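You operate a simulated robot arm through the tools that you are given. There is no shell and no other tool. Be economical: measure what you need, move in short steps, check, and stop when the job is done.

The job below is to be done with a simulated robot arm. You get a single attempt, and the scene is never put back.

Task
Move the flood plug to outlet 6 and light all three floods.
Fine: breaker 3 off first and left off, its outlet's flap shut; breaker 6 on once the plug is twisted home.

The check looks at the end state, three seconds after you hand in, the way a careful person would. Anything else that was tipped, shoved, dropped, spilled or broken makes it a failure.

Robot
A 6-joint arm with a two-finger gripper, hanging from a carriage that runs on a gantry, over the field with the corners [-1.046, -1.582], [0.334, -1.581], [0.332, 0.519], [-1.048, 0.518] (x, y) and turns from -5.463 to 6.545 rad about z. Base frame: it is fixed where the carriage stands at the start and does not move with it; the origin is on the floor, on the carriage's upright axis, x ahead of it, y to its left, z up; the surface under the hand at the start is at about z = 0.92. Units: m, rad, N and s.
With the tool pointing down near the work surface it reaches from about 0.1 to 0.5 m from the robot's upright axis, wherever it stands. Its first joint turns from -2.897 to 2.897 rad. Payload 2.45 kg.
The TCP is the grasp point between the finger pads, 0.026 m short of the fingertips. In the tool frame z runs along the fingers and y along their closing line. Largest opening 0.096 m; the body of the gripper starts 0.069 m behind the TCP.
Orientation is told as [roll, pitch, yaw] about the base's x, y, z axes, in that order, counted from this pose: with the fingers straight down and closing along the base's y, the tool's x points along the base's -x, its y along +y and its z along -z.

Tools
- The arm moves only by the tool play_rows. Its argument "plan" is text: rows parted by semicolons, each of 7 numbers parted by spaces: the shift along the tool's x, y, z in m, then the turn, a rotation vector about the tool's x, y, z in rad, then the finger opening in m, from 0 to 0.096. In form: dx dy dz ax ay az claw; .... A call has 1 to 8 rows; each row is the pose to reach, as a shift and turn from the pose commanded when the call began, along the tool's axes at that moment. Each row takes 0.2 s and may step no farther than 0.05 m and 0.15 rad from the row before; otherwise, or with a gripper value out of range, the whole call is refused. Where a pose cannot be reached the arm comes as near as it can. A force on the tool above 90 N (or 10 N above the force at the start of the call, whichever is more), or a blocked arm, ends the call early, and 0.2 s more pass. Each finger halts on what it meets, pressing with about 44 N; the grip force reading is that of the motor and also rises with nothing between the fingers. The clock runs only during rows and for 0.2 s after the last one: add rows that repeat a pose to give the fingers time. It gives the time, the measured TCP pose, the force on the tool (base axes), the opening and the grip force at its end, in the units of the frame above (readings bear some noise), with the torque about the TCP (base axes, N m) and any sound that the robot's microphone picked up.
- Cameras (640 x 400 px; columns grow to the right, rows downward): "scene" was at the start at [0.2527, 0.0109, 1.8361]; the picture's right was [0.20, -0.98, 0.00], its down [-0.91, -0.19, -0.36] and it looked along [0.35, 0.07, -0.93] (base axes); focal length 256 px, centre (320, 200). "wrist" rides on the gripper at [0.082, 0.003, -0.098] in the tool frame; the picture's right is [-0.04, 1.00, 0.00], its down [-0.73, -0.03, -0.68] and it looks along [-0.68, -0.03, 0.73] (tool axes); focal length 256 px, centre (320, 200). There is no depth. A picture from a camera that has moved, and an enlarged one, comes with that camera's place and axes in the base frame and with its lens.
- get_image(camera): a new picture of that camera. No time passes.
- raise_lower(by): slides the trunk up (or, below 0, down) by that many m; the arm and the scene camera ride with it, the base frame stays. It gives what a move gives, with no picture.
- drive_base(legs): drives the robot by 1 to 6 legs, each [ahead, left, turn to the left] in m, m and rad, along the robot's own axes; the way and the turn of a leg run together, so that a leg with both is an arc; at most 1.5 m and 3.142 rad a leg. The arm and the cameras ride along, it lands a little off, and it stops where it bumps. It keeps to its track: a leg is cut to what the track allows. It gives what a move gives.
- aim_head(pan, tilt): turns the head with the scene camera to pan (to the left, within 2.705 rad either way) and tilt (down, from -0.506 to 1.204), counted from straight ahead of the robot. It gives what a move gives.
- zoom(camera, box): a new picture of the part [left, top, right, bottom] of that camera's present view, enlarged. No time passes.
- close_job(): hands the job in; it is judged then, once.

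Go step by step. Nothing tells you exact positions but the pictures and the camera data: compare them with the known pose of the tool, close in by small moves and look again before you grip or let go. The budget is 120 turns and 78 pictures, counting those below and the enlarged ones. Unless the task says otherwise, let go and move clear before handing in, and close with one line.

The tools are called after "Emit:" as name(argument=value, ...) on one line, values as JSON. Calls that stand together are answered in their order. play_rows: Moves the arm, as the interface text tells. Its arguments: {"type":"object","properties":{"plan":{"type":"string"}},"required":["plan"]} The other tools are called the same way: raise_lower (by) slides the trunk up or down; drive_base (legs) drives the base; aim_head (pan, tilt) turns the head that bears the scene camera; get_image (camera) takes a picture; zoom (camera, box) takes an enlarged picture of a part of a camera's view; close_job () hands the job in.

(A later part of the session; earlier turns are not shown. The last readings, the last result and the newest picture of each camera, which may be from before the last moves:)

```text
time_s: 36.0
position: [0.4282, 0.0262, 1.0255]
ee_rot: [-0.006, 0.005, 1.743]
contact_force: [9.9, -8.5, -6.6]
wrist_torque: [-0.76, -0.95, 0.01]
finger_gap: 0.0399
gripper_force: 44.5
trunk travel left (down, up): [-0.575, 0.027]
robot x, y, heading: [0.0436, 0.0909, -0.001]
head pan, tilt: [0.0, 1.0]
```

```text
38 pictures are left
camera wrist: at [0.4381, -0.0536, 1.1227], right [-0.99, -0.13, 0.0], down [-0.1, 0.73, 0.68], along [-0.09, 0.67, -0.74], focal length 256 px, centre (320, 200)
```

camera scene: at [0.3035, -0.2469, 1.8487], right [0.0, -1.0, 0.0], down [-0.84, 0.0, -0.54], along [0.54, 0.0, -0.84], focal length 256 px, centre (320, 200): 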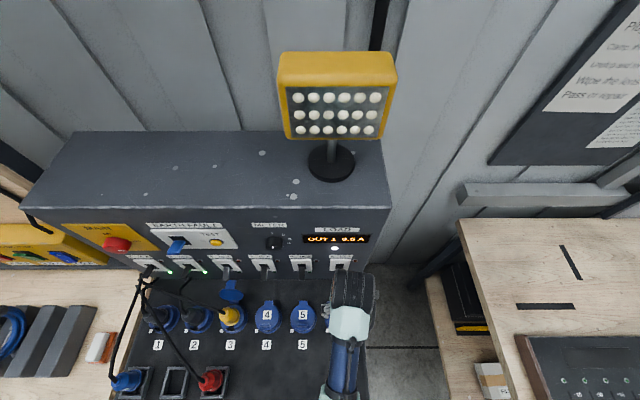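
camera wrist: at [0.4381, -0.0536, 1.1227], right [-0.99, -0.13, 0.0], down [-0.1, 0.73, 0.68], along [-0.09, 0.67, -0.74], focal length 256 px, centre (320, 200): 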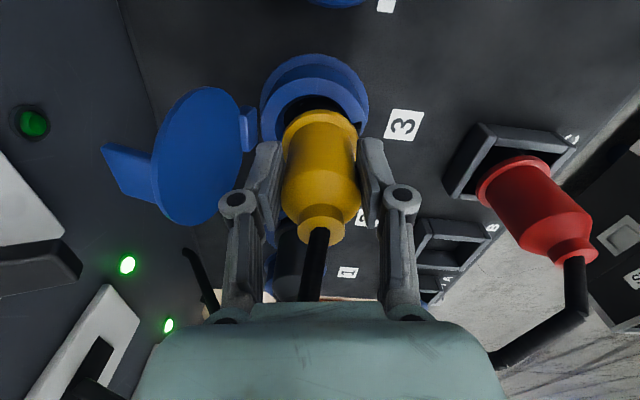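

The plug is coming out. Lifting on to about z=1.10.

Emit:
play_rows(plan="0 0 -0.01 0 0 0 0.03; 0 0 -0.02 0 0 0 0.03; 0 0 -0.03 0 0 0 0.03; 0 0 -0.05 0 0 0 0.03; 0 0 -0.075 0 0 0 0.03")

Emit:
get_image(camera="wrist")

Emit:
get_image(camera="scene")

```text
time_s: 37.2
position: [0.4257, 0.0296, 1.0977]
ee_rot: [-0.003, -0.002, 1.742]
contact_force: [0.8, 0.4, -1.5]
wrist_torque: [-0.02, -0.02, 0.0]
finger_gap: 0.04
gripper_force: 44.4
trunk travel left (down, up): [-0.575, 0.027]
robot x, y, heading: [0.0451, 0.0922, 0.004]
head pan, tilt: [0.0, 1.0]
```

```text
37 pictures are left
camera wrist: at [0.436, -0.0521, 1.1961], right [-0.99, -0.13, 0.0], down [-0.1, 0.73, 0.68], along [-0.09, 0.67, -0.73], focal length 256 px, centre (320, 200)
```

wrist: 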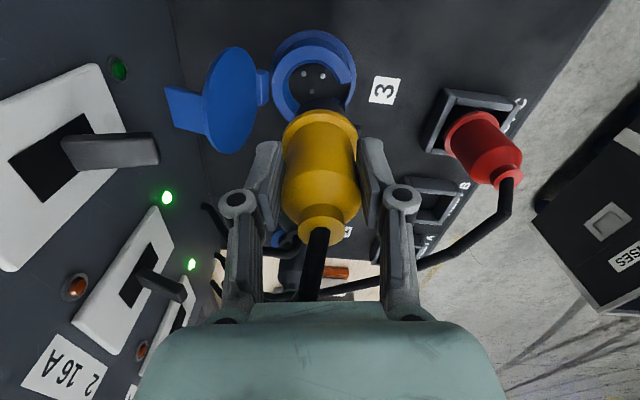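

```text
36 pictures are left
camera scene: at [0.3119, 0.0902, 1.8486], right [0.0, -1.0, 0.0], down [-0.84, 0.0, -0.54], along [0.54, 0.0, -0.84], focal length 256 px, centre (320, 200)
```

scene: 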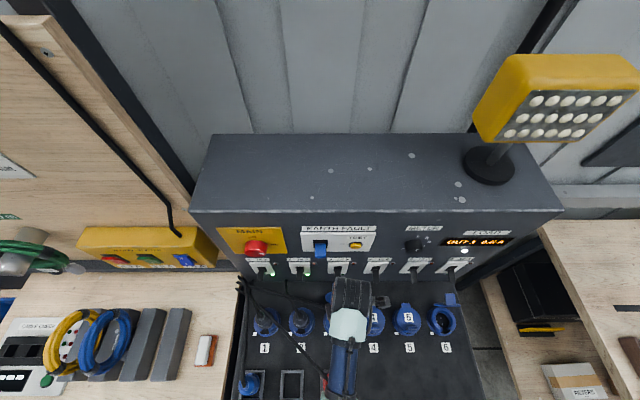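

The plug is out cleanly; I estimate its centre at TCP+(−0.001,+0.004). Driving over outlet 6.

Emit:
drive_base(legs=[[0.003, -0.17, 0], [0.0, -0.17, 0]])

Emit:
get_image(camera="wrist")

Emit:
get_image(camera="scene")

```text
time_s: 39.7
position: [0.4291, -0.3098, 1.0966]
ee_rot: [-0.001, 0.0, 1.743]
contact_force: [0.3, -0.7, -1.7]
wrist_torque: [0.0, 0.01, 0.0]
finger_gap: 0.04
gripper_force: 44.3
trunk travel left (down, up): [-0.575, 0.027]
robot x, y, heading: [0.0472, -0.2469, -0.002]
head pan, tilt: [0.0, 1.0]
```

```text
35 pictures are left
camera wrist: at [0.4391, -0.3902, 1.1961], right [-0.99, -0.13, 0.0], down [-0.1, 0.73, 0.68], along [-0.09, 0.67, -0.73], focal length 256 px, centre (320, 200)
```

wrist: 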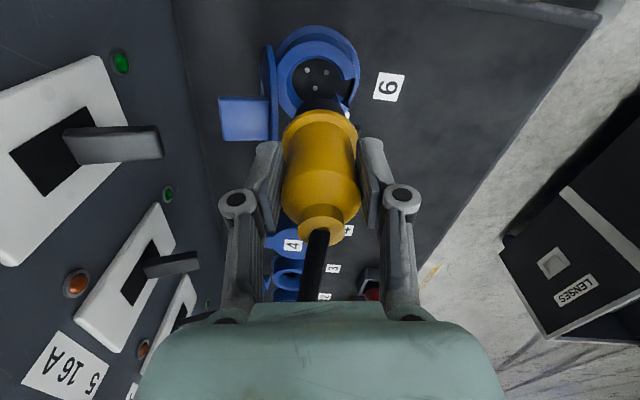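

```text
34 pictures are left
camera scene: at [0.3145, -0.2481, 1.8486], right [0.0, -1.0, 0.0], down [-0.84, 0.0, -0.54], along [0.54, 0.0, -0.84], focal length 256 px, centre (320, 200)
```

scene: 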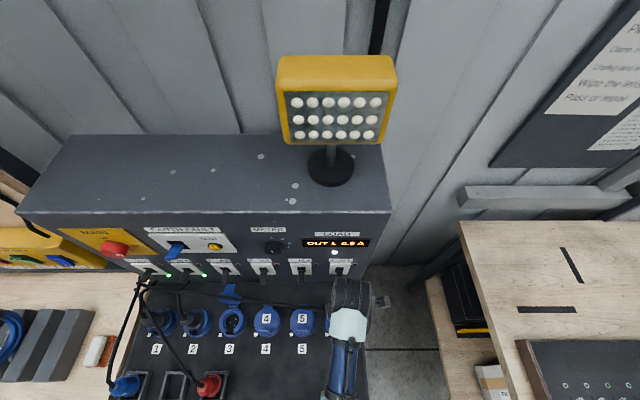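

I need precise alignment over the socket; zoom in.

Emit:
zoom(camera="wrist", box=[255, 10, 385, 140])

```text
3.08 times, centred on (320, 75) of wrist
camera zoom: at [0.4391, -0.3902, 1.1961], right [-0.99, -0.13, 0.0], down [-0.1, 0.73, 0.68], along [-0.09, 0.67, -0.73], focal length 788 px, centre (320, 585)
```

zoom: 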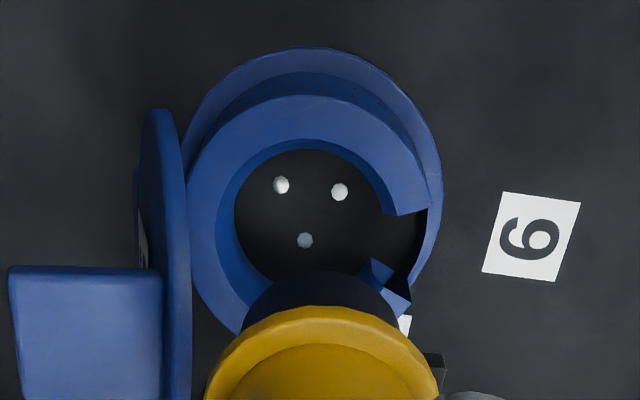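

Estimates suggest shifting about (+2, −6) mm. I'll do so and descend to just above the collar, then re-check up close.

Emit:
play_rows(plan="0.0062 -0.0009 0.015 0 0 0 0.03; 0.0062 -0.0009 0.03 0 0 0 0.03; 0.0062 -0.0009 0.042 0 0 0 0.03; 0.0062 -0.0009 0.042 0 0 0 0.03")

Emit:
zoom(camera="wrist", box=[220, 0, 420, 200])

Emit:
zoom(camera="scene", box=[290, 270, 390, 340])

```text
time_s: 40.7
position: [0.4377, -0.3147, 1.0614]
ee_rot: [-0.018, 0.002, 1.745]
contact_force: [-14.0, 5.0, 86.8]
wrist_torque: [0.57, -2.14, 0.25]
finger_gap: 0.04
gripper_force: 43.4
trunk travel left (down, up): [-0.575, 0.027]
robot x, y, heading: [0.0447, -0.2471, -0.002]
head pan, tilt: [0.0, 1.0]
```

```text
2.00 times, centred on (320, 100) of wrist
camera zoom: at [0.4461, -0.3965, 1.16], right [-0.99, -0.13, -0.02], down [-0.11, 0.73, 0.68], along [-0.08, 0.67, -0.74], focal length 512 px, centre (320, 400)
```

zoom: 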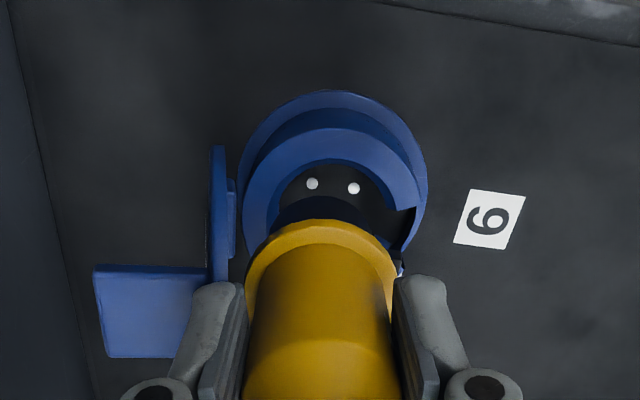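

```text
5.71 times, centred on (340, 305) of scene
camera zoom: at [0.3151, -0.248, 1.8507], right [0.0, -1.0, 0.0], down [-0.84, 0.0, -0.54], along [0.54, 0.0, -0.84], focal length 1462 px, centre (206, -400)
```

zoom: 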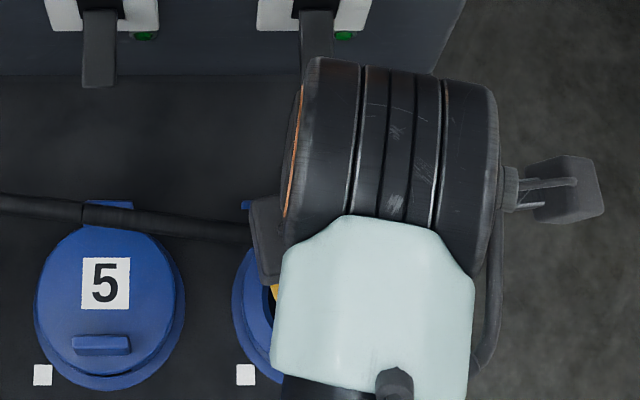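

Contact: the far finger came down on flap 6's top edge — that flap stands more upright than flap 3. I raise again, and will push the flap further back with the finger's outer side.

Emit:
play_rows(plan="0 0 -0.02 0 0 0 0.03; 0 0 -0.045 0 0 0 0.03")

Emit:
get_image(camera="wrist")

```text
time_s: 41.3
position: [0.4291, -0.315, 1.0989]
ee_rot: [-0.002, 0.001, 1.742]
contact_force: [0.8, 0.5, -0.9]
wrist_torque: [-0.05, 0.0, 0.01]
finger_gap: 0.0399
gripper_force: 43.8
trunk travel left (down, up): [-0.575, 0.027]
robot x, y, heading: [0.0478, -0.2483, -0.0]
head pan, tilt: [0.0, 1.0]
```

```text
30 pictures are left
camera wrist: at [0.4398, -0.3959, 1.1973], right [-0.99, -0.13, 0.0], down [-0.1, 0.73, 0.68], along [-0.09, 0.67, -0.73], focal length 256 px, centre (320, 200)
```

wrist: 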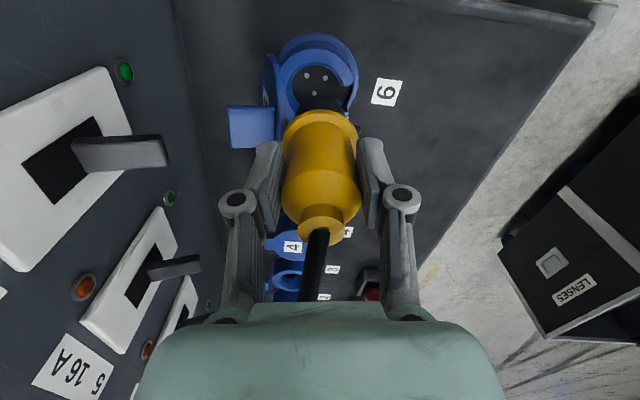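

Flap 6 stands at about vertical. I move hand toward me, lower the fingertips below the flap's top edge, and check before pushing.

Emit:
play_rows(plan="-0.006 0.0345 0 0 0 0 0.03; -0.006 0.0345 0.025 0 0 0 0.03; -0.006 0.0345 0.046 0 0 0 0.03; -0.006 0.0345 0.046 0 0 0 0.03")

Emit:
get_image(camera="wrist")

```text
time_s: 42.3
position: [0.3967, -0.3159, 1.0544]
ee_rot: [-0.003, 0.0, 1.743]
contact_force: [0.3, -0.3, -1.2]
wrist_torque: [-0.03, -0.01, -0.02]
finger_gap: 0.0401
gripper_force: 44.3
trunk travel left (down, up): [-0.575, 0.027]
robot x, y, heading: [0.0459, -0.2515, -0.008]
head pan, tilt: [0.0, 1.0]
```

```text
29 pictures are left
camera wrist: at [0.4068, -0.3965, 1.1529], right [-0.99, -0.13, 0.0], down [-0.1, 0.73, 0.68], along [-0.09, 0.67, -0.73], focal length 256 px, centre (320, 200)
```

wrist: 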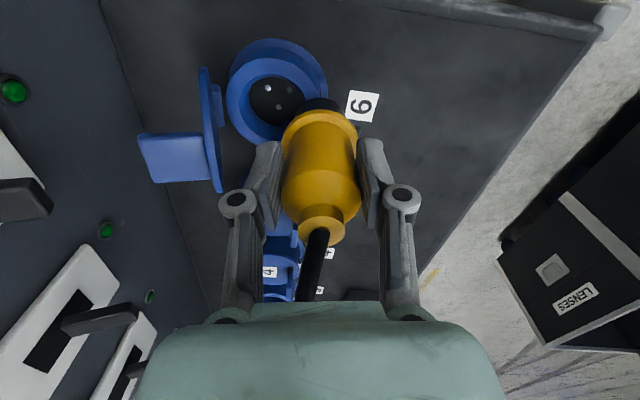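

Clear. Now pushing the flap back with the finger side.

Emit:
play_rows(plan="0.0034 -0.0197 0 0 0 0 0.03; 0.0069 -0.0394 0 0 0 0 0.03; 0.0094 -0.0542 0 0 0 0 0.03; 0.011 -0.063 0 0 0 0 0.03; 0.0086 -0.0492 0 0 0 0 0.03; 0.0051 -0.0296 0 0 0 0 0.03; 0 0 0 0 0 0 0.03")

Emit:
get_image(camera="wrist")

```text
time_s: 43.9
position: [0.397, -0.3147, 1.0557]
ee_rot: [-0.003, 0.002, 1.744]
contact_force: [1.2, -0.8, -1.7]
wrist_torque: [-0.01, 0.06, 0.0]
finger_gap: 0.0397
gripper_force: 43.3
trunk travel left (down, up): [-0.575, 0.027]
robot x, y, heading: [0.0441, -0.2456, 0.002]
head pan, tilt: [0.0, 1.0]
```

```text
28 pictures are left
camera wrist: at [0.4069, -0.3968, 1.1535], right [-0.99, -0.13, 0.0], down [-0.1, 0.73, 0.68], along [-0.09, 0.67, -0.73], focal length 256 px, centre (320, 200)
```

wrist: 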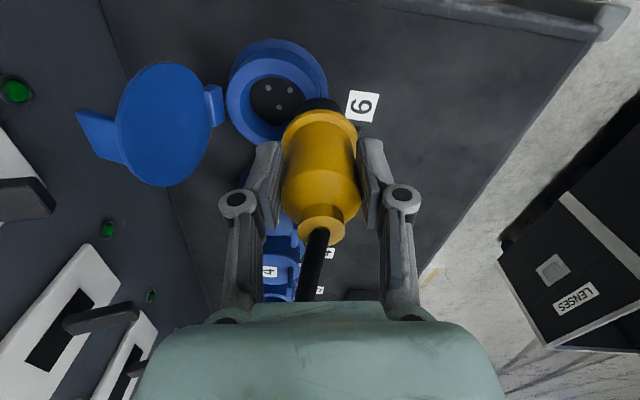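

The flap is now well back and the whole collar is visible. Zoom to measure collar vs plug.

Emit:
zoom(camera="wrist", box=[210, 25, 370, 155])

```text
3.08 times, centred on (290, 90) of wrist
camera zoom: at [0.4069, -0.3968, 1.1535], right [-0.99, -0.13, 0.0], down [-0.1, 0.73, 0.68], along [-0.09, 0.67, -0.73], focal length 788 px, centre (412, 538)
```

zoom: 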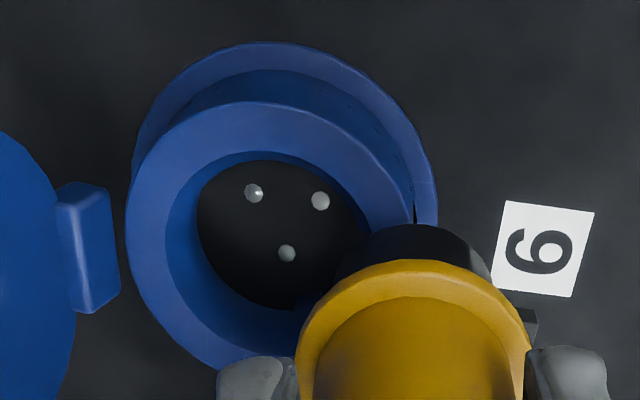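

My estimate for the collar centre is (0.433, −0.306). I move the plug over it at this height, lower slightly and look for the residual misalignment.

Emit:
play_rows(plan="0.0012 -0.0374 0 0 0 0 0.03; 0.0012 -0.0374 0.004 0 0 0 0.03; 0.0012 -0.0374 0.008 0 0 0 0.03")

Emit:
zoom(camera="wrist", box=[240, 20, 400, 150])

```text
time_s: 44.7
position: [0.4333, -0.3092, 1.0466]
ee_rot: [-0.001, 0.001, 1.744]
contact_force: [-0.1, 0.0, -1.4]
wrist_torque: [0.0, 0.01, -0.01]
finger_gap: 0.0399
gripper_force: 43.7
trunk travel left (down, up): [-0.575, 0.027]
robot x, y, heading: [0.0506, -0.2541, 0.0]
head pan, tilt: [0.0, 1.0]
```

```text
3.08 times, centred on (320, 85) of wrist
camera zoom: at [0.4433, -0.3911, 1.1453], right [-0.99, -0.13, 0.0], down [-0.1, 0.73, 0.68], along [-0.09, 0.67, -0.73], focal length 788 px, centre (320, 554)
```

zoom: 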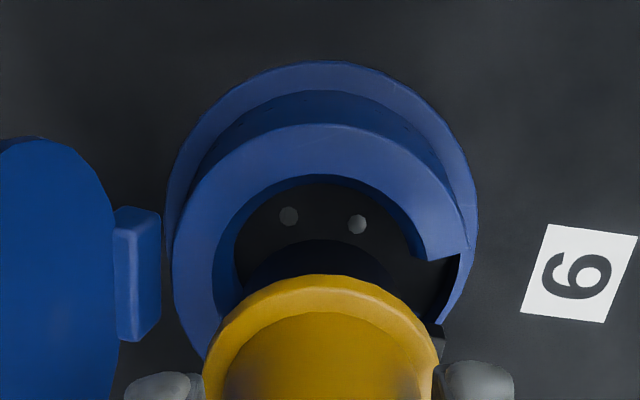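

Laterally centred. I shift 1.5 mm in −y and descend slowly, watching the force.

Emit:
play_rows(plan="0.0015 0 0.004 0 0 0 0.03; 0.0015 0 0.008 0 0 0 0.03; 0.0015 0 0.012 0 0 0 0.03; 0.0015 0 0.016 0 0 0 0.03")

Emit:
zoom(camera="wrist", box=[240, 20, 400, 150])

```text
time_s: 45.7
position: [0.4334, -0.3122, 1.0308]
ee_rot: [-0.001, 0.003, 1.746]
contact_force: [-0.2, -1.4, -1.2]
wrist_torque: [-0.11, 0.02, 0.01]
finger_gap: 0.0401
gripper_force: 44.3
trunk travel left (down, up): [-0.575, 0.027]
robot x, y, heading: [0.0465, -0.245, -0.001]
head pan, tilt: [0.0, 1.0]
```

```text
3.08 times, centred on (320, 85) of wrist
camera zoom: at [0.4433, -0.3928, 1.1292], right [-0.99, -0.13, 0.0], down [-0.1, 0.73, 0.68], along [-0.09, 0.67, -0.73], focal length 788 px, centre (320, 554)
```

zoom: 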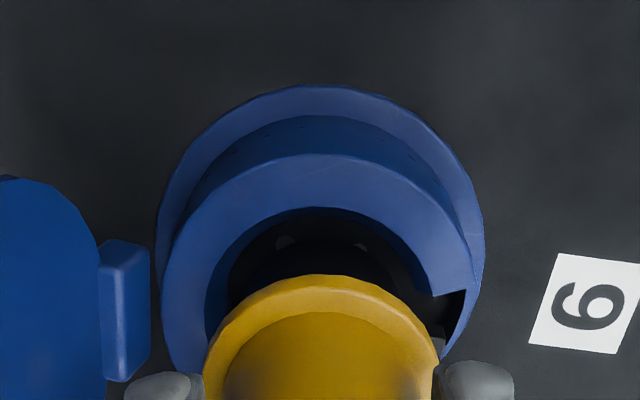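

Nose is entering with almost no force. Continuing down in small steps.

Emit:
play_rows(plan="0 0 0.004 0 0 0 0.03; 0 0 0.008 0 0 0 0.03; 0 0 0.011 0 0 0 0.03")

Emit:
zoom(camera="wrist", box=[240, 20, 400, 150])

```text
time_s: 46.5
position: [0.4326, -0.3116, 1.0199]
ee_rot: [-0.001, 0.002, 1.744]
contact_force: [-0.2, -1.9, -0.5]
wrist_torque: [-0.15, 0.0, 0.03]
finger_gap: 0.0397
gripper_force: 44.0
trunk travel left (down, up): [-0.575, 0.027]
robot x, y, heading: [0.0481, -0.2469, -0.001]
head pan, tilt: [0.0, 1.0]
```

```text
3.08 times, centred on (320, 85) of wrist
camera zoom: at [0.4436, -0.3928, 1.1184], right [-0.99, -0.13, 0.0], down [-0.1, 0.73, 0.68], along [-0.09, 0.67, -0.73], focal length 788 px, centre (320, 554)
```

zoom: 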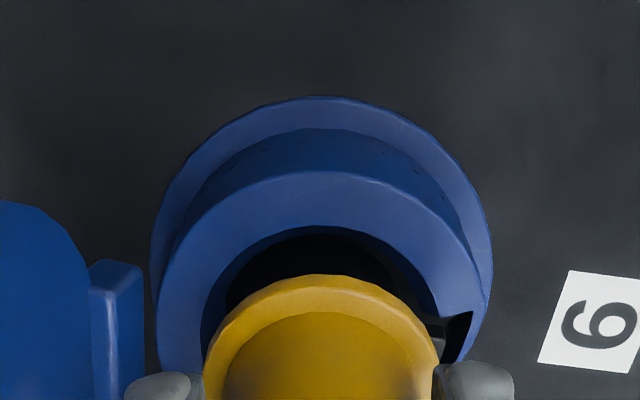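

Emit:
play_rows(plan="0 0 0.004 0 0 0 0.03; 0 0 0.0075 0 0 0 0.03; 0 0 0.0075 0 0 0 0.03")

Emit:
get_image(camera="wrist")

```text
time_s: 47.3
position: [0.4334, -0.3119, 1.0138]
ee_rot: [-0.003, 0.003, 1.743]
contact_force: [-0.7, -1.8, -1.0]
wrist_torque: [-0.12, 0.01, -0.01]
finger_gap: 0.0399
gripper_force: 43.6
trunk travel left (down, up): [-0.575, 0.027]
robot x, y, heading: [0.0475, -0.2476, -0.001]
head pan, tilt: [0.0, 1.0]
```

```text
23 pictures are left
camera wrist: at [0.4434, -0.3928, 1.1106], right [-0.99, -0.13, 0.0], down [-0.1, 0.73, 0.68], along [-0.09, 0.67, -0.73], focal length 256 px, centre (320, 200)
```

wrist: 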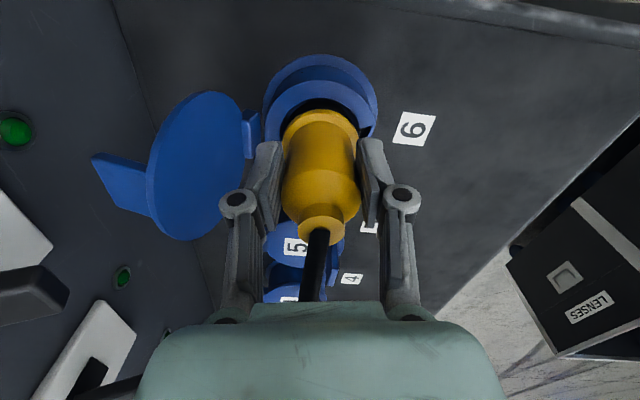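

Looks fully seated at the same height as it was in outlet 3. A light press to confirm bottoming, then begin the clockwise twist.

Emit:
play_rows(plan="0 0 0.002 0 0 0 0.03; 0 0 0.002 0 0 0 0.03")

Emit:
play_rows(plan="0 0 0 0 0 0.1 0.03; 0 0 0 0 0 0.2 0.03; 0 0 0 0 0 0.3 0.03")

```text
time_s: 47.9
position: [0.4329, -0.312, 1.0101]
ee_rot: [-0.002, -0.001, 1.743]
contact_force: [-0.2, -3.1, -1.4]
wrist_torque: [-0.16, -0.02, 0.01]
finger_gap: 0.0399
gripper_force: 44.5
trunk travel left (down, up): [-0.575, 0.027]
robot x, y, heading: [0.048, -0.2496, -0.004]
head pan, tilt: [0.0, 1.0]
```

```text
time_s: 48.7
position: [0.4332, -0.3115, 1.0101]
ee_rot: [-0.002, 0.0, 1.444]
contact_force: [-3.0, -0.9, 1.8]
wrist_torque: [-0.03, 0.28, 0.04]
finger_gap: 0.0401
gripper_force: 44.1
trunk travel left (down, up): [-0.575, 0.027]
robot x, y, heading: [0.0471, -0.2467, -0.001]
head pan, tilt: [0.0, 1.0]
```

Emit:
play_rows(plan="0 0 0.002 0 0 0 0.03; 0 0 0.004 0 0 0 0.03; 0 0 0.004 0 0 0 0.03")

Emit:
zoom(camera="wrist", box=[230, 40, 410, 270])

```text
time_s: 49.5
position: [0.4337, -0.3114, 1.007]
ee_rot: [-0.004, 0.0, 1.444]
contact_force: [-15.1, 0.1, 38.6]
wrist_torque: [0.27, 0.47, 0.27]
finger_gap: 0.0401
gripper_force: 44.3
trunk travel left (down, up): [-0.575, 0.027]
robot x, y, heading: [0.0436, -0.2469, 0.002]
head pan, tilt: [0.0, 1.0]
```

```text
1.74 times, centred on (320, 155) of wrist
camera zoom: at [0.4191, -0.3927, 1.1055], right [-0.99, 0.17, 0.0], down [0.12, 0.72, 0.68], along [0.12, 0.67, -0.73], focal length 445 px, centre (320, 278)
```

zoom: 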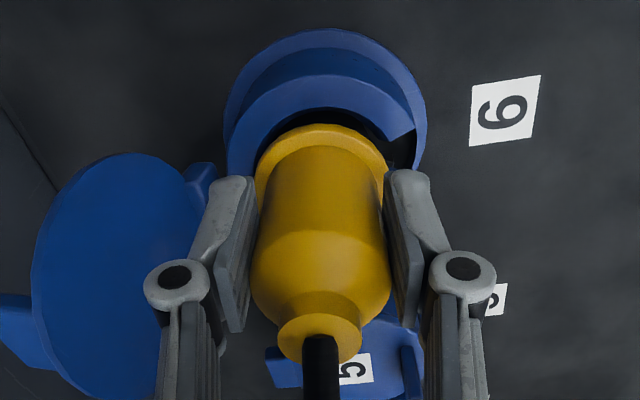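

It bottomed at 1.007 but I'd begun twisting slightly high; to be safe I turn back to the insertion angle, press to the bottom there, and compare depth.

Emit:
play_rows(plan="0 0 -0.003 0 0 -0.1 0.03; 0 0 -0.003 0 0 -0.2 0.03; 0 0 -0.003 0 0 -0.3 0.03; 0 0 -0.001 0 0 -0.3 0.03; 0 0 0.001 0 0 -0.3 0.03; 0 0 0.001 0 0 -0.3 0.03")

```text
time_s: 50.9
position: [0.433, -0.3112, 1.0057]
ee_rot: [-0.003, 0.002, 1.745]
contact_force: [-12.2, 0.1, 36.0]
wrist_torque: [0.25, 0.59, 0.19]
finger_gap: 0.0401
gripper_force: 44.2
trunk travel left (down, up): [-0.575, 0.027]
robot x, y, heading: [0.0484, -0.2447, 0.001]
head pan, tilt: [0.0, 1.0]
```

Same bottom at both angles, so it is fully home in depth. Easing the pressure and twisting clockwise the full 45°.

Emit:
play_rows(plan="0 0 -0.0015 0 0 0 0.03; 0 0 -0.0015 0 0 0.13 0.03; 0 0 -0.0015 0 0 0.26 0.03; 0 0 -0.0015 0 0 0.39 0.03; 0 0 -0.0015 0 0 0.52 0.03; 0 0 -0.0015 0 0 0.65 0.03; 0 0 -0.0015 0 0 0.785 0.03; 0 0 -0.0015 0 0 0.785 0.03")

Emit:
get_image(camera="wrist")

```text
time_s: 52.7
position: [0.4297, -0.3117, 1.0057]
ee_rot: [0.002, 0.003, 0.956]
contact_force: [-20.9, -3.3, 27.4]
wrist_torque: [-0.28, 1.02, 0.46]
finger_gap: 0.0397
gripper_force: 44.0
trunk travel left (down, up): [-0.575, 0.027]
robot x, y, heading: [0.0477, -0.246, 0.001]
head pan, tilt: [0.0, 1.0]
```

```text
21 pictures are left
camera wrist: at [0.3804, -0.3772, 1.1046], right [-0.79, 0.61, 0.0], down [0.45, 0.58, 0.68], along [0.41, 0.54, -0.74], focal length 256 px, centre (320, 200)
```

wrist: 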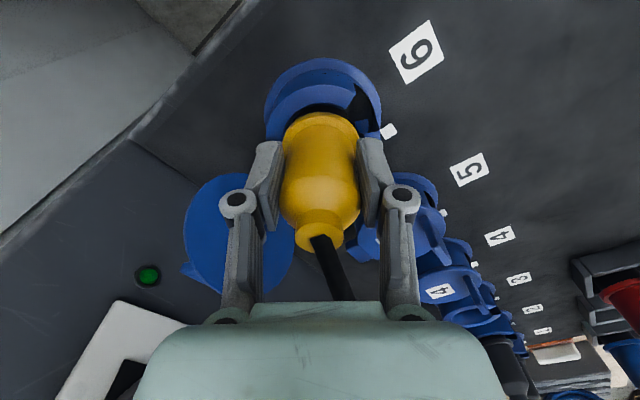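

Orientation matches the original home angle. A slight extra twist to feel the stop, then release.

Emit:
play_rows(plan="0 0 0 0 0 0.05 0.03; 0 0 0 0 0 0.05 0.03")

Emit:
play_rows(plan="0 0 -0.001 0 0 -0.03 0.045; 0 0 -0.001 0 0 -0.05 0.056; 0 0 -0.001 0 0 -0.05 0.056; 0 0 -0.03 0 0 -0.05 0.056; 0 0 -0.07 0 0 -0.05 0.056; 0 0 -0.11 0 0 -0.05 0.056; 0 0 -0.13 0 0 -0.05 0.056")

Emit:
get_image(camera="wrist")

```text
time_s: 53.3
position: [0.4302, -0.3112, 1.0058]
ee_rot: [0.0, 0.001, 0.909]
contact_force: [-20.9, -3.6, 20.7]
wrist_torque: [-0.28, 1.05, 0.73]
finger_gap: 0.0401
gripper_force: 44.4
trunk travel left (down, up): [-0.575, 0.027]
robot x, y, heading: [0.0439, -0.2469, -0.001]
head pan, tilt: [0.0, 1.0]
```

```text
time_s: 54.9
position: [0.4334, -0.3112, 1.1362]
ee_rot: [-0.002, 0.001, 0.962]
contact_force: [-0.5, -0.2, -0.7]
wrist_torque: [-0.01, -0.01, -0.02]
finger_gap: 0.056
gripper_force: 0.1
trunk travel left (down, up): [-0.575, 0.027]
robot x, y, heading: [0.0456, -0.2485, 0.002]
head pan, tilt: [0.0, 1.0]
```

```text
20 pictures are left
camera wrist: at [0.3827, -0.3762, 1.2351], right [-0.8, 0.61, 0.0], down [0.44, 0.58, 0.68], along [0.41, 0.54, -0.73], focal length 256 px, centre (320, 200)
```

wrist: 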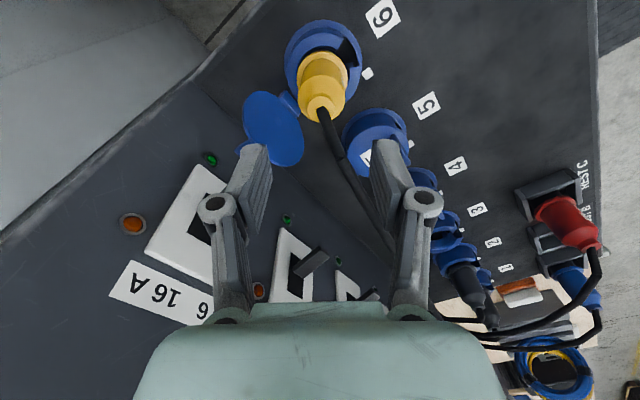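

The plug stays seated. I turn the hand back to yaw 0 and view the plug's tick from the front.

Emit:
play_rows(plan="0 0 -0.02 0 0 0.14 0.056; 0 0 -0.02 0 0 0.28 0.056; 0 0 -0.02 0 0 0.42 0.056; 0 0 -0.02 0 0 0.56 0.056; 0 0 -0.02 0 0 0.70 0.056; 0 0 -0.02 0 0 0.84 0.03; 0 0 -0.02 0 0 0.96 0; 0 0 -0.02 0 0 0.96 0")

Emit:
drive_base(legs=[[-0.09, 0.0, 0]])

Emit:
zoom(camera="wrist", box=[230, 70, 410, 190])

```text
time_s: 56.7
position: [0.4335, -0.3113, 1.1566]
ee_rot: [-0.002, -0.006, -0.001]
contact_force: [0.5, -0.2, 0.2]
wrist_torque: [-0.01, 0.02, 0.03]
finger_gap: 0.0001
gripper_force: 28.2
trunk travel left (down, up): [-0.575, 0.027]
robot x, y, heading: [0.0477, -0.2514, 0.002]
head pan, tilt: [0.0, 1.0]
```

```text
time_s: 57.8
position: [0.3441, -0.3109, 1.1556]
ee_rot: [-0.002, -0.005, 0.0]
contact_force: [0.4, 0.2, -0.1]
wrist_torque: [0.01, 0.0, 0.0]
finger_gap: 0.0
gripper_force: 29.1
trunk travel left (down, up): [-0.575, 0.027]
robot x, y, heading: [-0.0412, -0.251, 0.003]
head pan, tilt: [0.0, 1.0]
```

```text
3.33 times, centred on (320, 130) of wrist
camera zoom: at [0.2619, -0.3082, 1.2538], right [0.04, 1.0, 0.0], down [0.73, -0.03, 0.68], along [0.68, -0.03, -0.73], focal length 853 px, centre (320, 433)
```

zoom: 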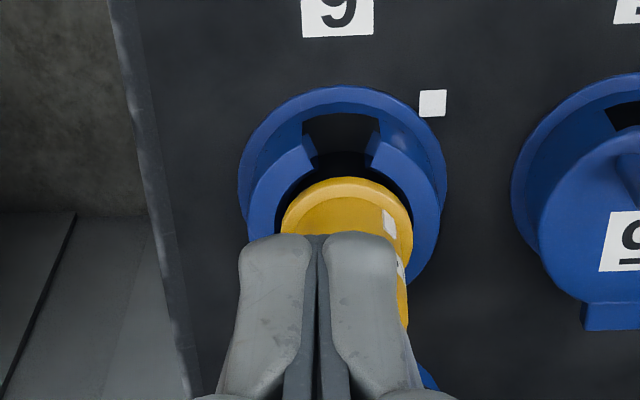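

The tick sits in the same home position as it did in outlet 3. Next is breaker 6: pitch the hand forward, open to 50 mm, drive up to it.

Emit:
play_rows(plan="0 0 0 0 -0.15 0 0.02; 0 0 0 0 -0.3 0 0.04; 0 0 0 0 -0.45 0 0.05; 0 0 0 0 -0.6 0 0.05")

Emit:
drive_base(legs=[[0.135, 0.005, 0]])

Emit:
get_image(camera="wrist")

```text
time_s: 58.8
position: [0.3453, -0.3107, 1.156]
ee_rot: [0.0, -0.608, 0.001]
contact_force: [0.3, 0.8, 0.8]
wrist_torque: [0.0, 0.05, -0.01]
finger_gap: 0.0502
gripper_force: 0.1
trunk travel left (down, up): [-0.575, 0.027]
robot x, y, heading: [-0.0418, -0.2479, -0.003]
head pan, tilt: [0.0, 1.0]
```

```text
time_s: 60.1
position: [0.4799, -0.3063, 1.1557]
ee_rot: [-0.001, -0.606, -0.002]
contact_force: [0.3, 0.1, -0.1]
wrist_torque: [0.0, -0.01, -0.04]
finger_gap: 0.0499
gripper_force: 0.0
trunk travel left (down, up): [-0.575, 0.027]
robot x, y, heading: [0.0913, -0.2422, -0.002]
head pan, tilt: [0.0, 1.0]
```

```text
18 pictures are left
camera wrist: at [0.3573, -0.3037, 1.1903], right [0.03, 1.0, 0.02], down [0.22, -0.03, 0.98], along [0.98, -0.03, -0.22], focal length 256 px, centre (320, 200)
```

wrist: 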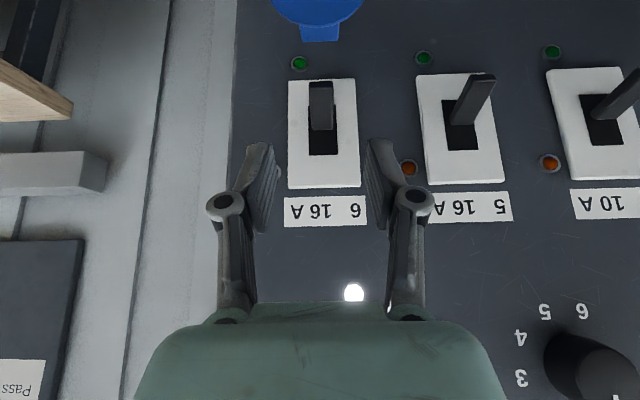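

Well centred on lever 6. Moving in to straddle the lever, then closing.

Emit:
play_rows(plan="0.0055 0 0.0449 0 0 0 0.05; 0.0096 0.001 0.0876 0 0 0 0.05; 0.0096 0.001 0.0876 0 0 0 0.02; 0.0096 0.001 0.0876 0 0 0 0; 0.0096 0.001 0.0876 0 0 0 0; 0.0096 0.001 0.0876 0 0 0 0")

Emit:
get_image(camera="wrist")

```text
time_s: 61.5
position: [0.5243, -0.3048, 1.0787]
ee_rot: [0.0, -0.604, 0.0]
contact_force: [5.0, 2.6, -7.1]
wrist_torque: [0.0, 0.3, 0.04]
finger_gap: 0.0163
gripper_force: 42.0
trunk travel left (down, up): [-0.575, 0.027]
robot x, y, heading: [0.0894, -0.2404, -0.002]
head pan, tilt: [0.0, 1.0]
```

```text
17 pictures are left
camera wrist: at [0.401, -0.3026, 1.1133], right [0.03, 1.0, 0.02], down [0.22, -0.03, 0.98], along [0.98, -0.03, -0.22], focal length 256 px, centre (320, 200)
```

wrist: 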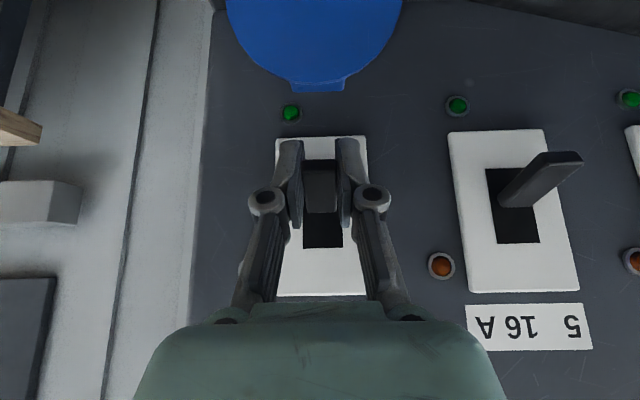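

Lever gripped. Lifting it to ON.

Emit:
play_rows(plan="-0.0063 0 -0.0127 0 0 0 0; -0.0158 0 -0.0231 0 0 0 0; -0.0175 0 -0.0256 0 0 0 0; -0.0175 0 -0.0256 0 0 0 0")

Emit:
get_image(camera="wrist")

```text
time_s: 62.5
position: [0.5199, -0.3054, 1.1073]
ee_rot: [0.001, -0.598, -0.002]
contact_force: [-5.8, 1.4, -29.6]
wrist_torque: [-0.15, 1.29, 0.21]
finger_gap: 0.0176
gripper_force: 43.4
trunk travel left (down, up): [-0.575, 0.027]
robot x, y, heading: [0.0944, -0.2428, -0.006]
head pan, tilt: [0.0, 1.0]
```

```text
16 pictures are left
camera wrist: at [0.3962, -0.3026, 1.1422], right [0.03, 1.0, 0.02], down [0.22, -0.03, 0.97], along [0.97, -0.03, -0.22], focal length 256 px, centre (320, 200)
```

wrist: 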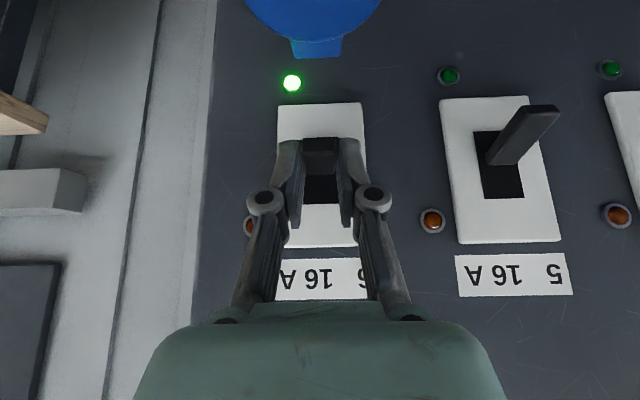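

Breaker 6 is on (green). Release and back away.

Emit:
play_rows(plan="0 0 0 0 0 0 0.03; 0 0 0 0 0 0 0.05; 0 0 -0.03 0 0 0 0.05; 0 0 -0.06 0 0 0 0.05; 0 0 -0.09 0 0 0 0.05; 0 0 -0.09 0 0 0 0.0; 0 0 -0.09 0 0 0 0.0; 0 0 -0.09 0 0 0 0.0")

Emit:
drive_base(legs=[[-0.02, 0.34, 0]])

Emit:
get_image(camera="wrist")

```text
time_s: 64.3
position: [0.4714, -0.3056, 1.1828]
ee_rot: [-0.001, -0.607, -0.001]
contact_force: [0.7, -0.4, -0.6]
wrist_torque: [0.03, 0.0, 0.0]
finger_gap: 0.0
gripper_force: 28.6
trunk travel left (down, up): [-0.575, 0.027]
robot x, y, heading: [0.0924, -0.2405, 0.001]
head pan, tilt: [0.0, 1.0]
```

```text
time_s: 66.5
position: [0.4526, 0.0354, 1.1833]
ee_rot: [-0.001, -0.606, -0.001]
contact_force: [0.2, -0.4, 0.0]
wrist_torque: [-0.01, -0.01, 0.0]
finger_gap: 0.0
gripper_force: 28.8
trunk travel left (down, up): [-0.575, 0.027]
robot x, y, heading: [0.076, 0.0975, 0.001]
head pan, tilt: [0.0, 1.0]
```

```text
15 pictures are left
camera wrist: at [0.3295, 0.0376, 1.2171], right [0.03, 1.0, 0.02], down [0.22, -0.03, 0.98], along [0.98, -0.03, -0.22], focal length 256 px, centre (320, 200)
```

wrist: 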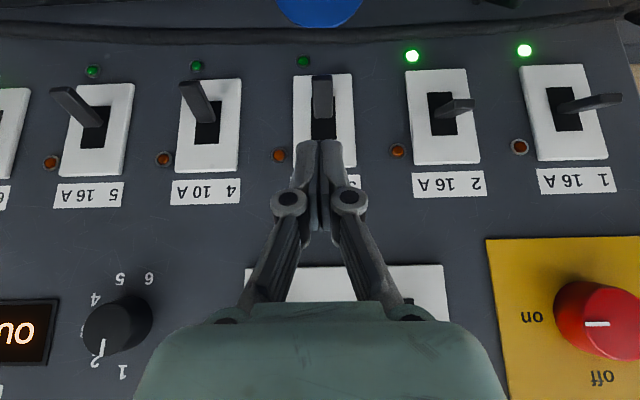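

The flood cable now runs across near flap 3. I need a good look at flap 3 and that cable before closing it.

Emit:
drive_base(legs=[[-0.12, 0.0, 0]])

Emit:
get_image(camera="wrist")

Emit:
zoom(camera="scene", box=[240, 210, 480, 320])

```text
time_s: 67.8
position: [0.3334, 0.0336, 1.1831]
ee_rot: [-0.001, -0.606, 0.0]
contact_force: [0.2, -0.1, -0.1]
wrist_torque: [0.02, 0.02, -0.01]
finger_gap: 0.0001
gripper_force: 28.6
trunk travel left (down, up): [-0.575, 0.027]
robot x, y, heading: [-0.0435, 0.0993, -0.006]
head pan, tilt: [0.0, 1.0]
```

```text
14 pictures are left
camera wrist: at [0.2098, 0.0377, 1.2172], right [0.04, 1.0, 0.02], down [0.22, -0.03, 0.98], along [0.98, -0.03, -0.22], focal length 256 px, centre (320, 200)
```

wrist: 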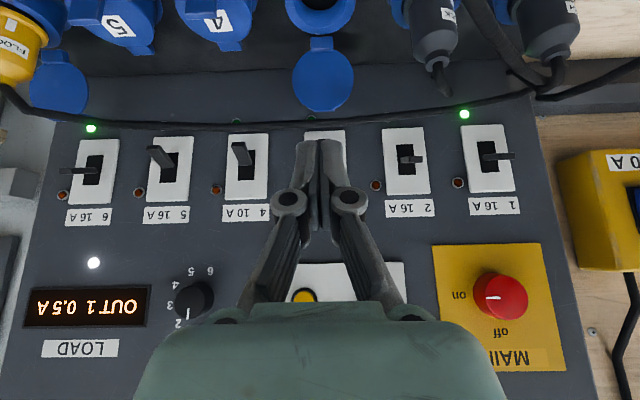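

```text
2.67 times, centred on (360, 265) of scene
camera zoom: at [0.2228, 0.0967, 1.8487], right [0.0, -1.0, 0.0], down [-0.84, 0.0, -0.54], along [0.54, 0.0, -0.84], focal length 682 px, centre (213, 27)
```

zoom: 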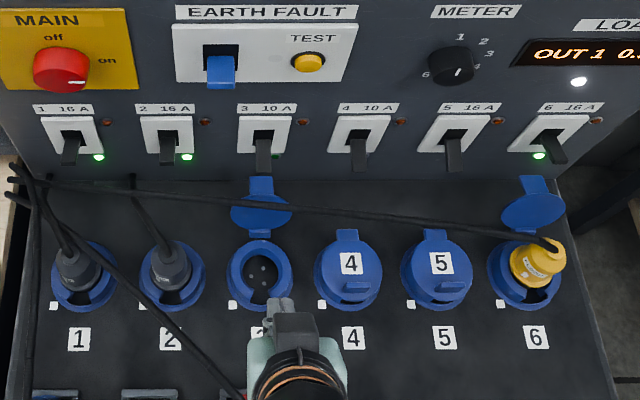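

The cable passes above flap 3 (about (0.477, z 1.066)), clear of the flap's swing. I'll approach from the front under the cable, straddling the flap's disc at its side edges, and swing it forward.

Emit:
play_rows(plan="0 0 0 0 -0.05 0 0.03; 0 0 0 0 -0.1 0 0.06; 0 0 0 0 -0.1 0 0.096; 0 0 0 0 -0.1 0 0.096; 0 0 0 0 -0.1 0 0.096")

Emit:
drive_base(legs=[[0.07, 0.002, 0]])

Emit:
play_rows(plan="0.0257 0 0.0228 0 0 0 0.096; 0.0515 0 0.0456 0 0 0 0.096; 0.0515 0 0.0456 0 0 0 0.096")

Emit:
get_image(camera="wrist")

```text
time_s: 69.0
position: [0.3332, 0.0337, 1.1828]
ee_rot: [-0.001, -0.705, -0.001]
contact_force: [-0.4, -0.3, -0.5]
wrist_torque: [0.01, -0.03, 0.01]
finger_gap: 0.096
gripper_force: 0.1
trunk travel left (down, up): [-0.575, 0.027]
robot x, y, heading: [-0.0462, 0.0978, -0.005]
head pan, tilt: [0.0, 1.0]
```

```text
time_s: 70.0
position: [0.4025, 0.036, 1.1828]
ee_rot: [-0.001, -0.704, -0.004]
contact_force: [0.3, -0.8, 0.2]
wrist_torque: [-0.03, -0.01, 0.04]
finger_gap: 0.096
gripper_force: 0.0
trunk travel left (down, up): [-0.575, 0.027]
robot x, y, heading: [0.0231, 0.1008, -0.004]
head pan, tilt: [0.0, 1.0]
```

```text
time_s: 70.8
position: [0.3918, 0.0354, 1.1146]
ee_rot: [-0.001, -0.705, -0.005]
contact_force: [0.5, 0.3, 0.3]
wrist_torque: [0.0, 0.01, -0.04]
finger_gap: 0.0962
gripper_force: 0.1
trunk travel left (down, up): [-0.575, 0.027]
robot x, y, heading: [0.0233, 0.103, -0.001]
head pan, tilt: [0.0, 1.0]
```

```text
12 pictures are left
camera wrist: at [0.2666, 0.039, 1.1367], right [0.03, 1.0, 0.03], down [0.12, -0.03, 0.99], along [0.99, -0.03, -0.12], focal length 256 px, centre (320, 200)
```

wrist: 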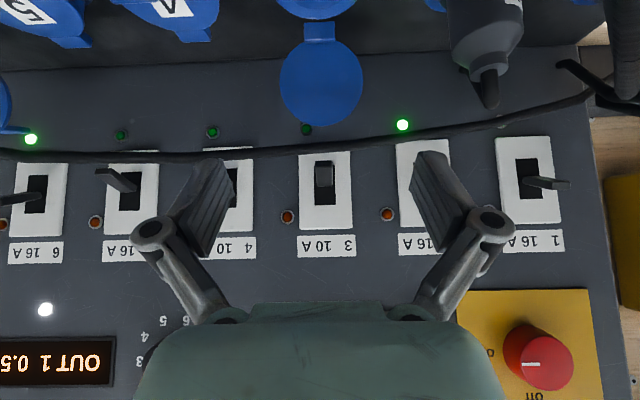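

Lid 3 is centred between the fingers and the cable is above the path. Advancing along the finger axis.

Emit:
play_rows(plan="0 0.001 0.04 0 0 0 0.096; 0 0.001 0.08 0 0 0 0.096; 0 0.001 0.115 0 0 0 0.096; 0 0.001 0.148 0 0 0 0.096; 0 0.001 0.148 0 0 0 0.096")

Emit:
get_image(camera="wrist")

```text
time_s: 72.0
position: [0.489, 0.0371, 1.0019]
ee_rot: [-0.003, -0.706, -0.001]
contact_force: [-0.3, 0.2, 0.3]
wrist_torque: [0.0, 0.07, -0.01]
finger_gap: 0.096
gripper_force: 0.1
trunk travel left (down, up): [-0.575, 0.027]
robot x, y, heading: [0.0232, 0.0982, -0.001]
head pan, tilt: [0.0, 1.0]
```

```text
11 pictures are left
camera wrist: at [0.3624, 0.0402, 1.024], right [0.03, 1.0, 0.02], down [0.12, -0.03, 0.99], along [0.99, -0.03, -0.12], focal length 256 px, centre (320, 200)
```

wrist: 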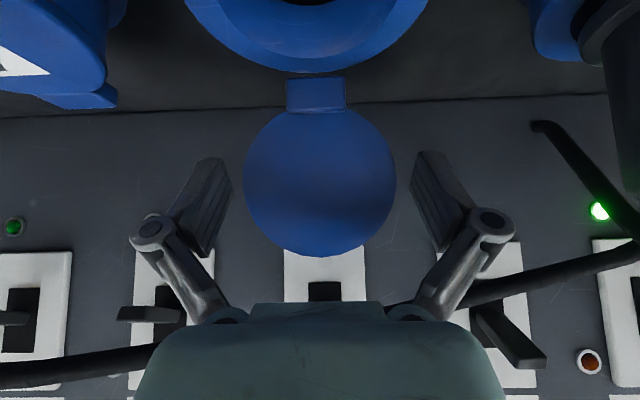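

Perfect straddle. Closing on the flap's edges.

Emit:
play_rows(plan="0 0 0 0 0 0 0.08; 0 0 0 0 0 0 0.065; 0 0 0 0 0 0 0.065; 0 0 0 0 0 0 0.065")

```text
time_s: 73.0
position: [0.4882, 0.0357, 1.0009]
ee_rot: [-0.001, -0.705, -0.003]
contact_force: [-4.9, -2.0, 8.4]
wrist_torque: [-0.06, 0.16, -0.08]
finger_gap: 0.0763
gripper_force: 44.7
trunk travel left (down, up): [-0.575, 0.027]
robot x, y, heading: [0.0239, 0.1008, -0.004]
head pan, tilt: [0.0, 1.0]
```

Gripped. Swinging the flap forward about its hinge while easing the hand's pitch.

Emit:
play_rows(plan="0.0046 0 -0.0067 0 0.05 0 0.065; 0.0103 0 -0.0126 0 0.1 0 0.065; 0.0176 0 -0.0176 0 0.15 0 0.065; 0.0261 0 -0.0211 0 0.2 0 0.065; 0.0349 0 -0.0226 0 0.25 0 0.065; 0.0439 0 -0.0223 0 0.3 0 0.065")

Emit:
get_image(camera="wrist")

```text
time_s: 74.4
position: [0.4376, 0.0372, 0.9884]
ee_rot: [0.0, -0.402, -0.003]
contact_force: [-0.1, -0.2, -0.2]
wrist_torque: [0.0, -0.06, 0.02]
finger_gap: 0.0648
gripper_force: 0.0
trunk travel left (down, up): [-0.575, 0.027]
robot x, y, heading: [0.0253, 0.0998, -0.006]
head pan, tilt: [0.0, 1.0]
```

```text
10 pictures are left
camera wrist: at [0.3245, 0.0404, 1.0476], right [0.04, 1.0, 0.02], down [0.41, -0.03, 0.91], along [0.91, -0.03, -0.41], focal length 256 px, centre (320, 200)
```

wrist: 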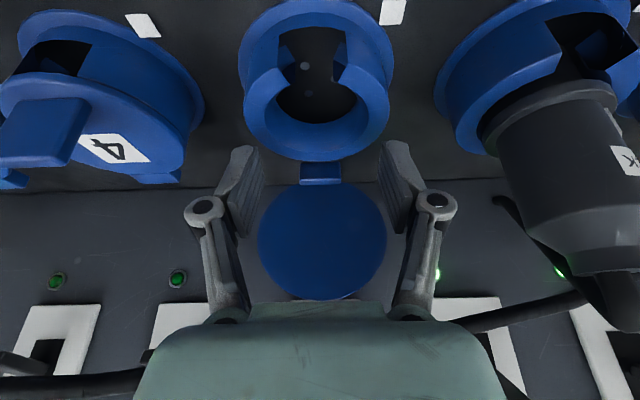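

The grip slipped partway, but the flap appears to have come to about vertical and stayed. I re-grip it there and carry it further forward.

Emit:
play_rows(plan="0 0 0 0 0 0 0.096; 0 0 0 0 0 0 0.096; -0.0298 0 0.0001 0 0 0 0.096; -0.0298 0 0.0001 0 0 0 0.05; -0.0298 0 0.0001 0 0 0 0.05; -0.0189 0 -0.0013 0 0 0 0.05; -0.008 0 -0.0002 0 0 0 0.05; 0.0022 0 0.0036 0 0 0 0.05")

Emit:
get_image(camera="wrist")

```text
time_s: 76.2
position: [0.4376, 0.0376, 0.9847]
ee_rot: [0.0, -0.399, -0.003]
contact_force: [0.7, -0.6, 0.4]
wrist_torque: [0.01, 0.09, 0.05]
finger_gap: 0.0498
gripper_force: 0.0
trunk travel left (down, up): [-0.575, 0.027]
robot x, y, heading: [0.0233, 0.0994, -0.002]
head pan, tilt: [0.0, 1.0]
```

```text
9 pictures are left
camera wrist: at [0.3244, 0.0404, 1.0433], right [0.04, 1.0, 0.02], down [0.41, -0.03, 0.91], along [0.91, -0.03, -0.41], focal length 256 px, centre (320, 200)
```

wrist: 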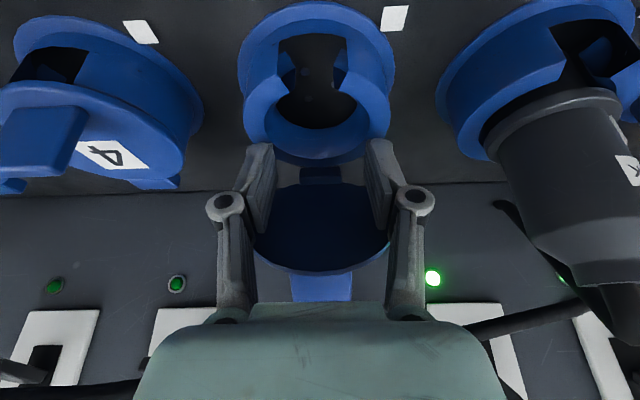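

The flap is now ~35° past vertical toward closed and holding. I withdraw the fingers from under it, rise, close the fingers and come back vertical above it.

Emit:
play_rows(plan="0.0099 0 -0.015 0 0 0 0.05; 0.0198 0 -0.03 0 0 0 0.05; 0.0043 0 -0.067 0 0.1 0 0.03; -0.0113 0 -0.1038 0 0.25 0 0; -0.0375 0 -0.1144 0 0.4 0 0; -0.0375 0 -0.1144 0 0.4 0 0; -0.0375 0 -0.1144 0 0.4 0 0")

Emit:
get_image(camera="wrist")

```text
time_s: 77.8
position: [0.4297, 0.0371, 1.1068]
ee_rot: [-0.001, -0.003, -0.004]
contact_force: [-0.4, 0.0, -0.5]
wrist_torque: [0.01, 0.02, -0.01]
finger_gap: 0.0
gripper_force: 28.1
trunk travel left (down, up): [-0.575, 0.027]
robot x, y, heading: [0.0243, 0.0977, -0.006]
head pan, tilt: [0.0, 1.0]
```

```text
8 pictures are left
camera wrist: at [0.347, 0.0401, 1.2036], right [0.04, 1.0, 0.0], down [0.73, -0.03, 0.68], along [0.68, -0.03, -0.73], focal length 256 px, centre (320, 200)
```

wrist: 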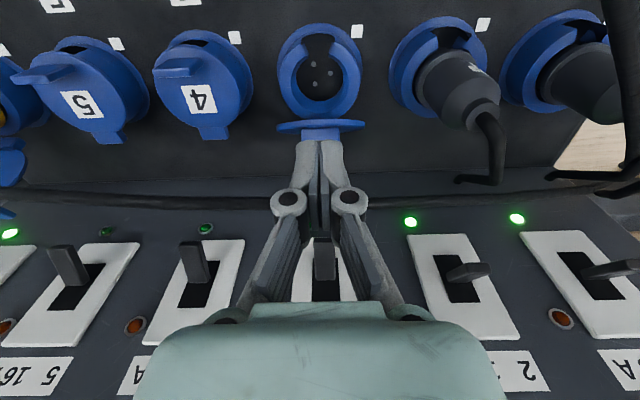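

The flap stands edge-on to my view (~63° open). I pitch the hand forward, reach just behind its tab beneath the cable, and sweep it toward the front.

Emit:
play_rows(plan="0 0 0 0 -0.15 0 0; 0 0 0 0 -0.3 0 0; 0 0 0 0 -0.45 0 0; 0 0 0 0 -0.6 0 0")

Emit:
play_rows(plan="0.0005 0 0.0361 0 0 0 0; 0.0053 0 0.0715 0 0 0 0; 0.0185 0 0.0625 0 0 0 0; 0.0373 0 0.0545 0 0 0 0; 0.0589 0 0.0506 0 0 0 0")

Emit:
get_image(camera="wrist")

```text
time_s: 78.8
position: [0.4302, 0.036, 1.1053]
ee_rot: [-0.002, -0.608, -0.002]
contact_force: [0.8, -0.1, -0.6]
wrist_torque: [0.0, 0.06, 0.01]
finger_gap: 0.0001
gripper_force: 29.2
trunk travel left (down, up): [-0.575, 0.027]
robot x, y, heading: [0.0228, 0.1, -0.001]
head pan, tilt: [0.0, 1.0]
```

```text
time_s: 79.5
position: [0.4749, 0.036, 1.0641]
ee_rot: [-0.005, -0.661, -0.001]
contact_force: [1.6, 4.7, 30.3]
wrist_torque: [0.19, -0.14, 0.01]
finger_gap: 0.0061
gripper_force: 28.5
trunk travel left (down, up): [-0.575, 0.027]
robot x, y, heading: [0.0254, 0.1013, 0.001]
head pan, tilt: [0.0, 1.0]
stopped in row 3: the force on the tool passed its limit at 100 N (the readings are from after the stop); the commanded pose is now the measured one
```

```text
7 pictures are left
camera wrist: at [0.35, 0.0401, 1.0913], right [0.04, 1.0, 0.02], down [0.16, -0.03, 0.99], along [0.99, -0.03, -0.16], focal length 256 px, centre (320, 200)
```

wrist: 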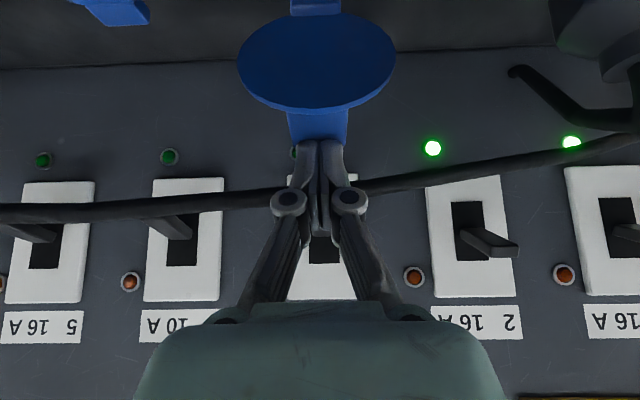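

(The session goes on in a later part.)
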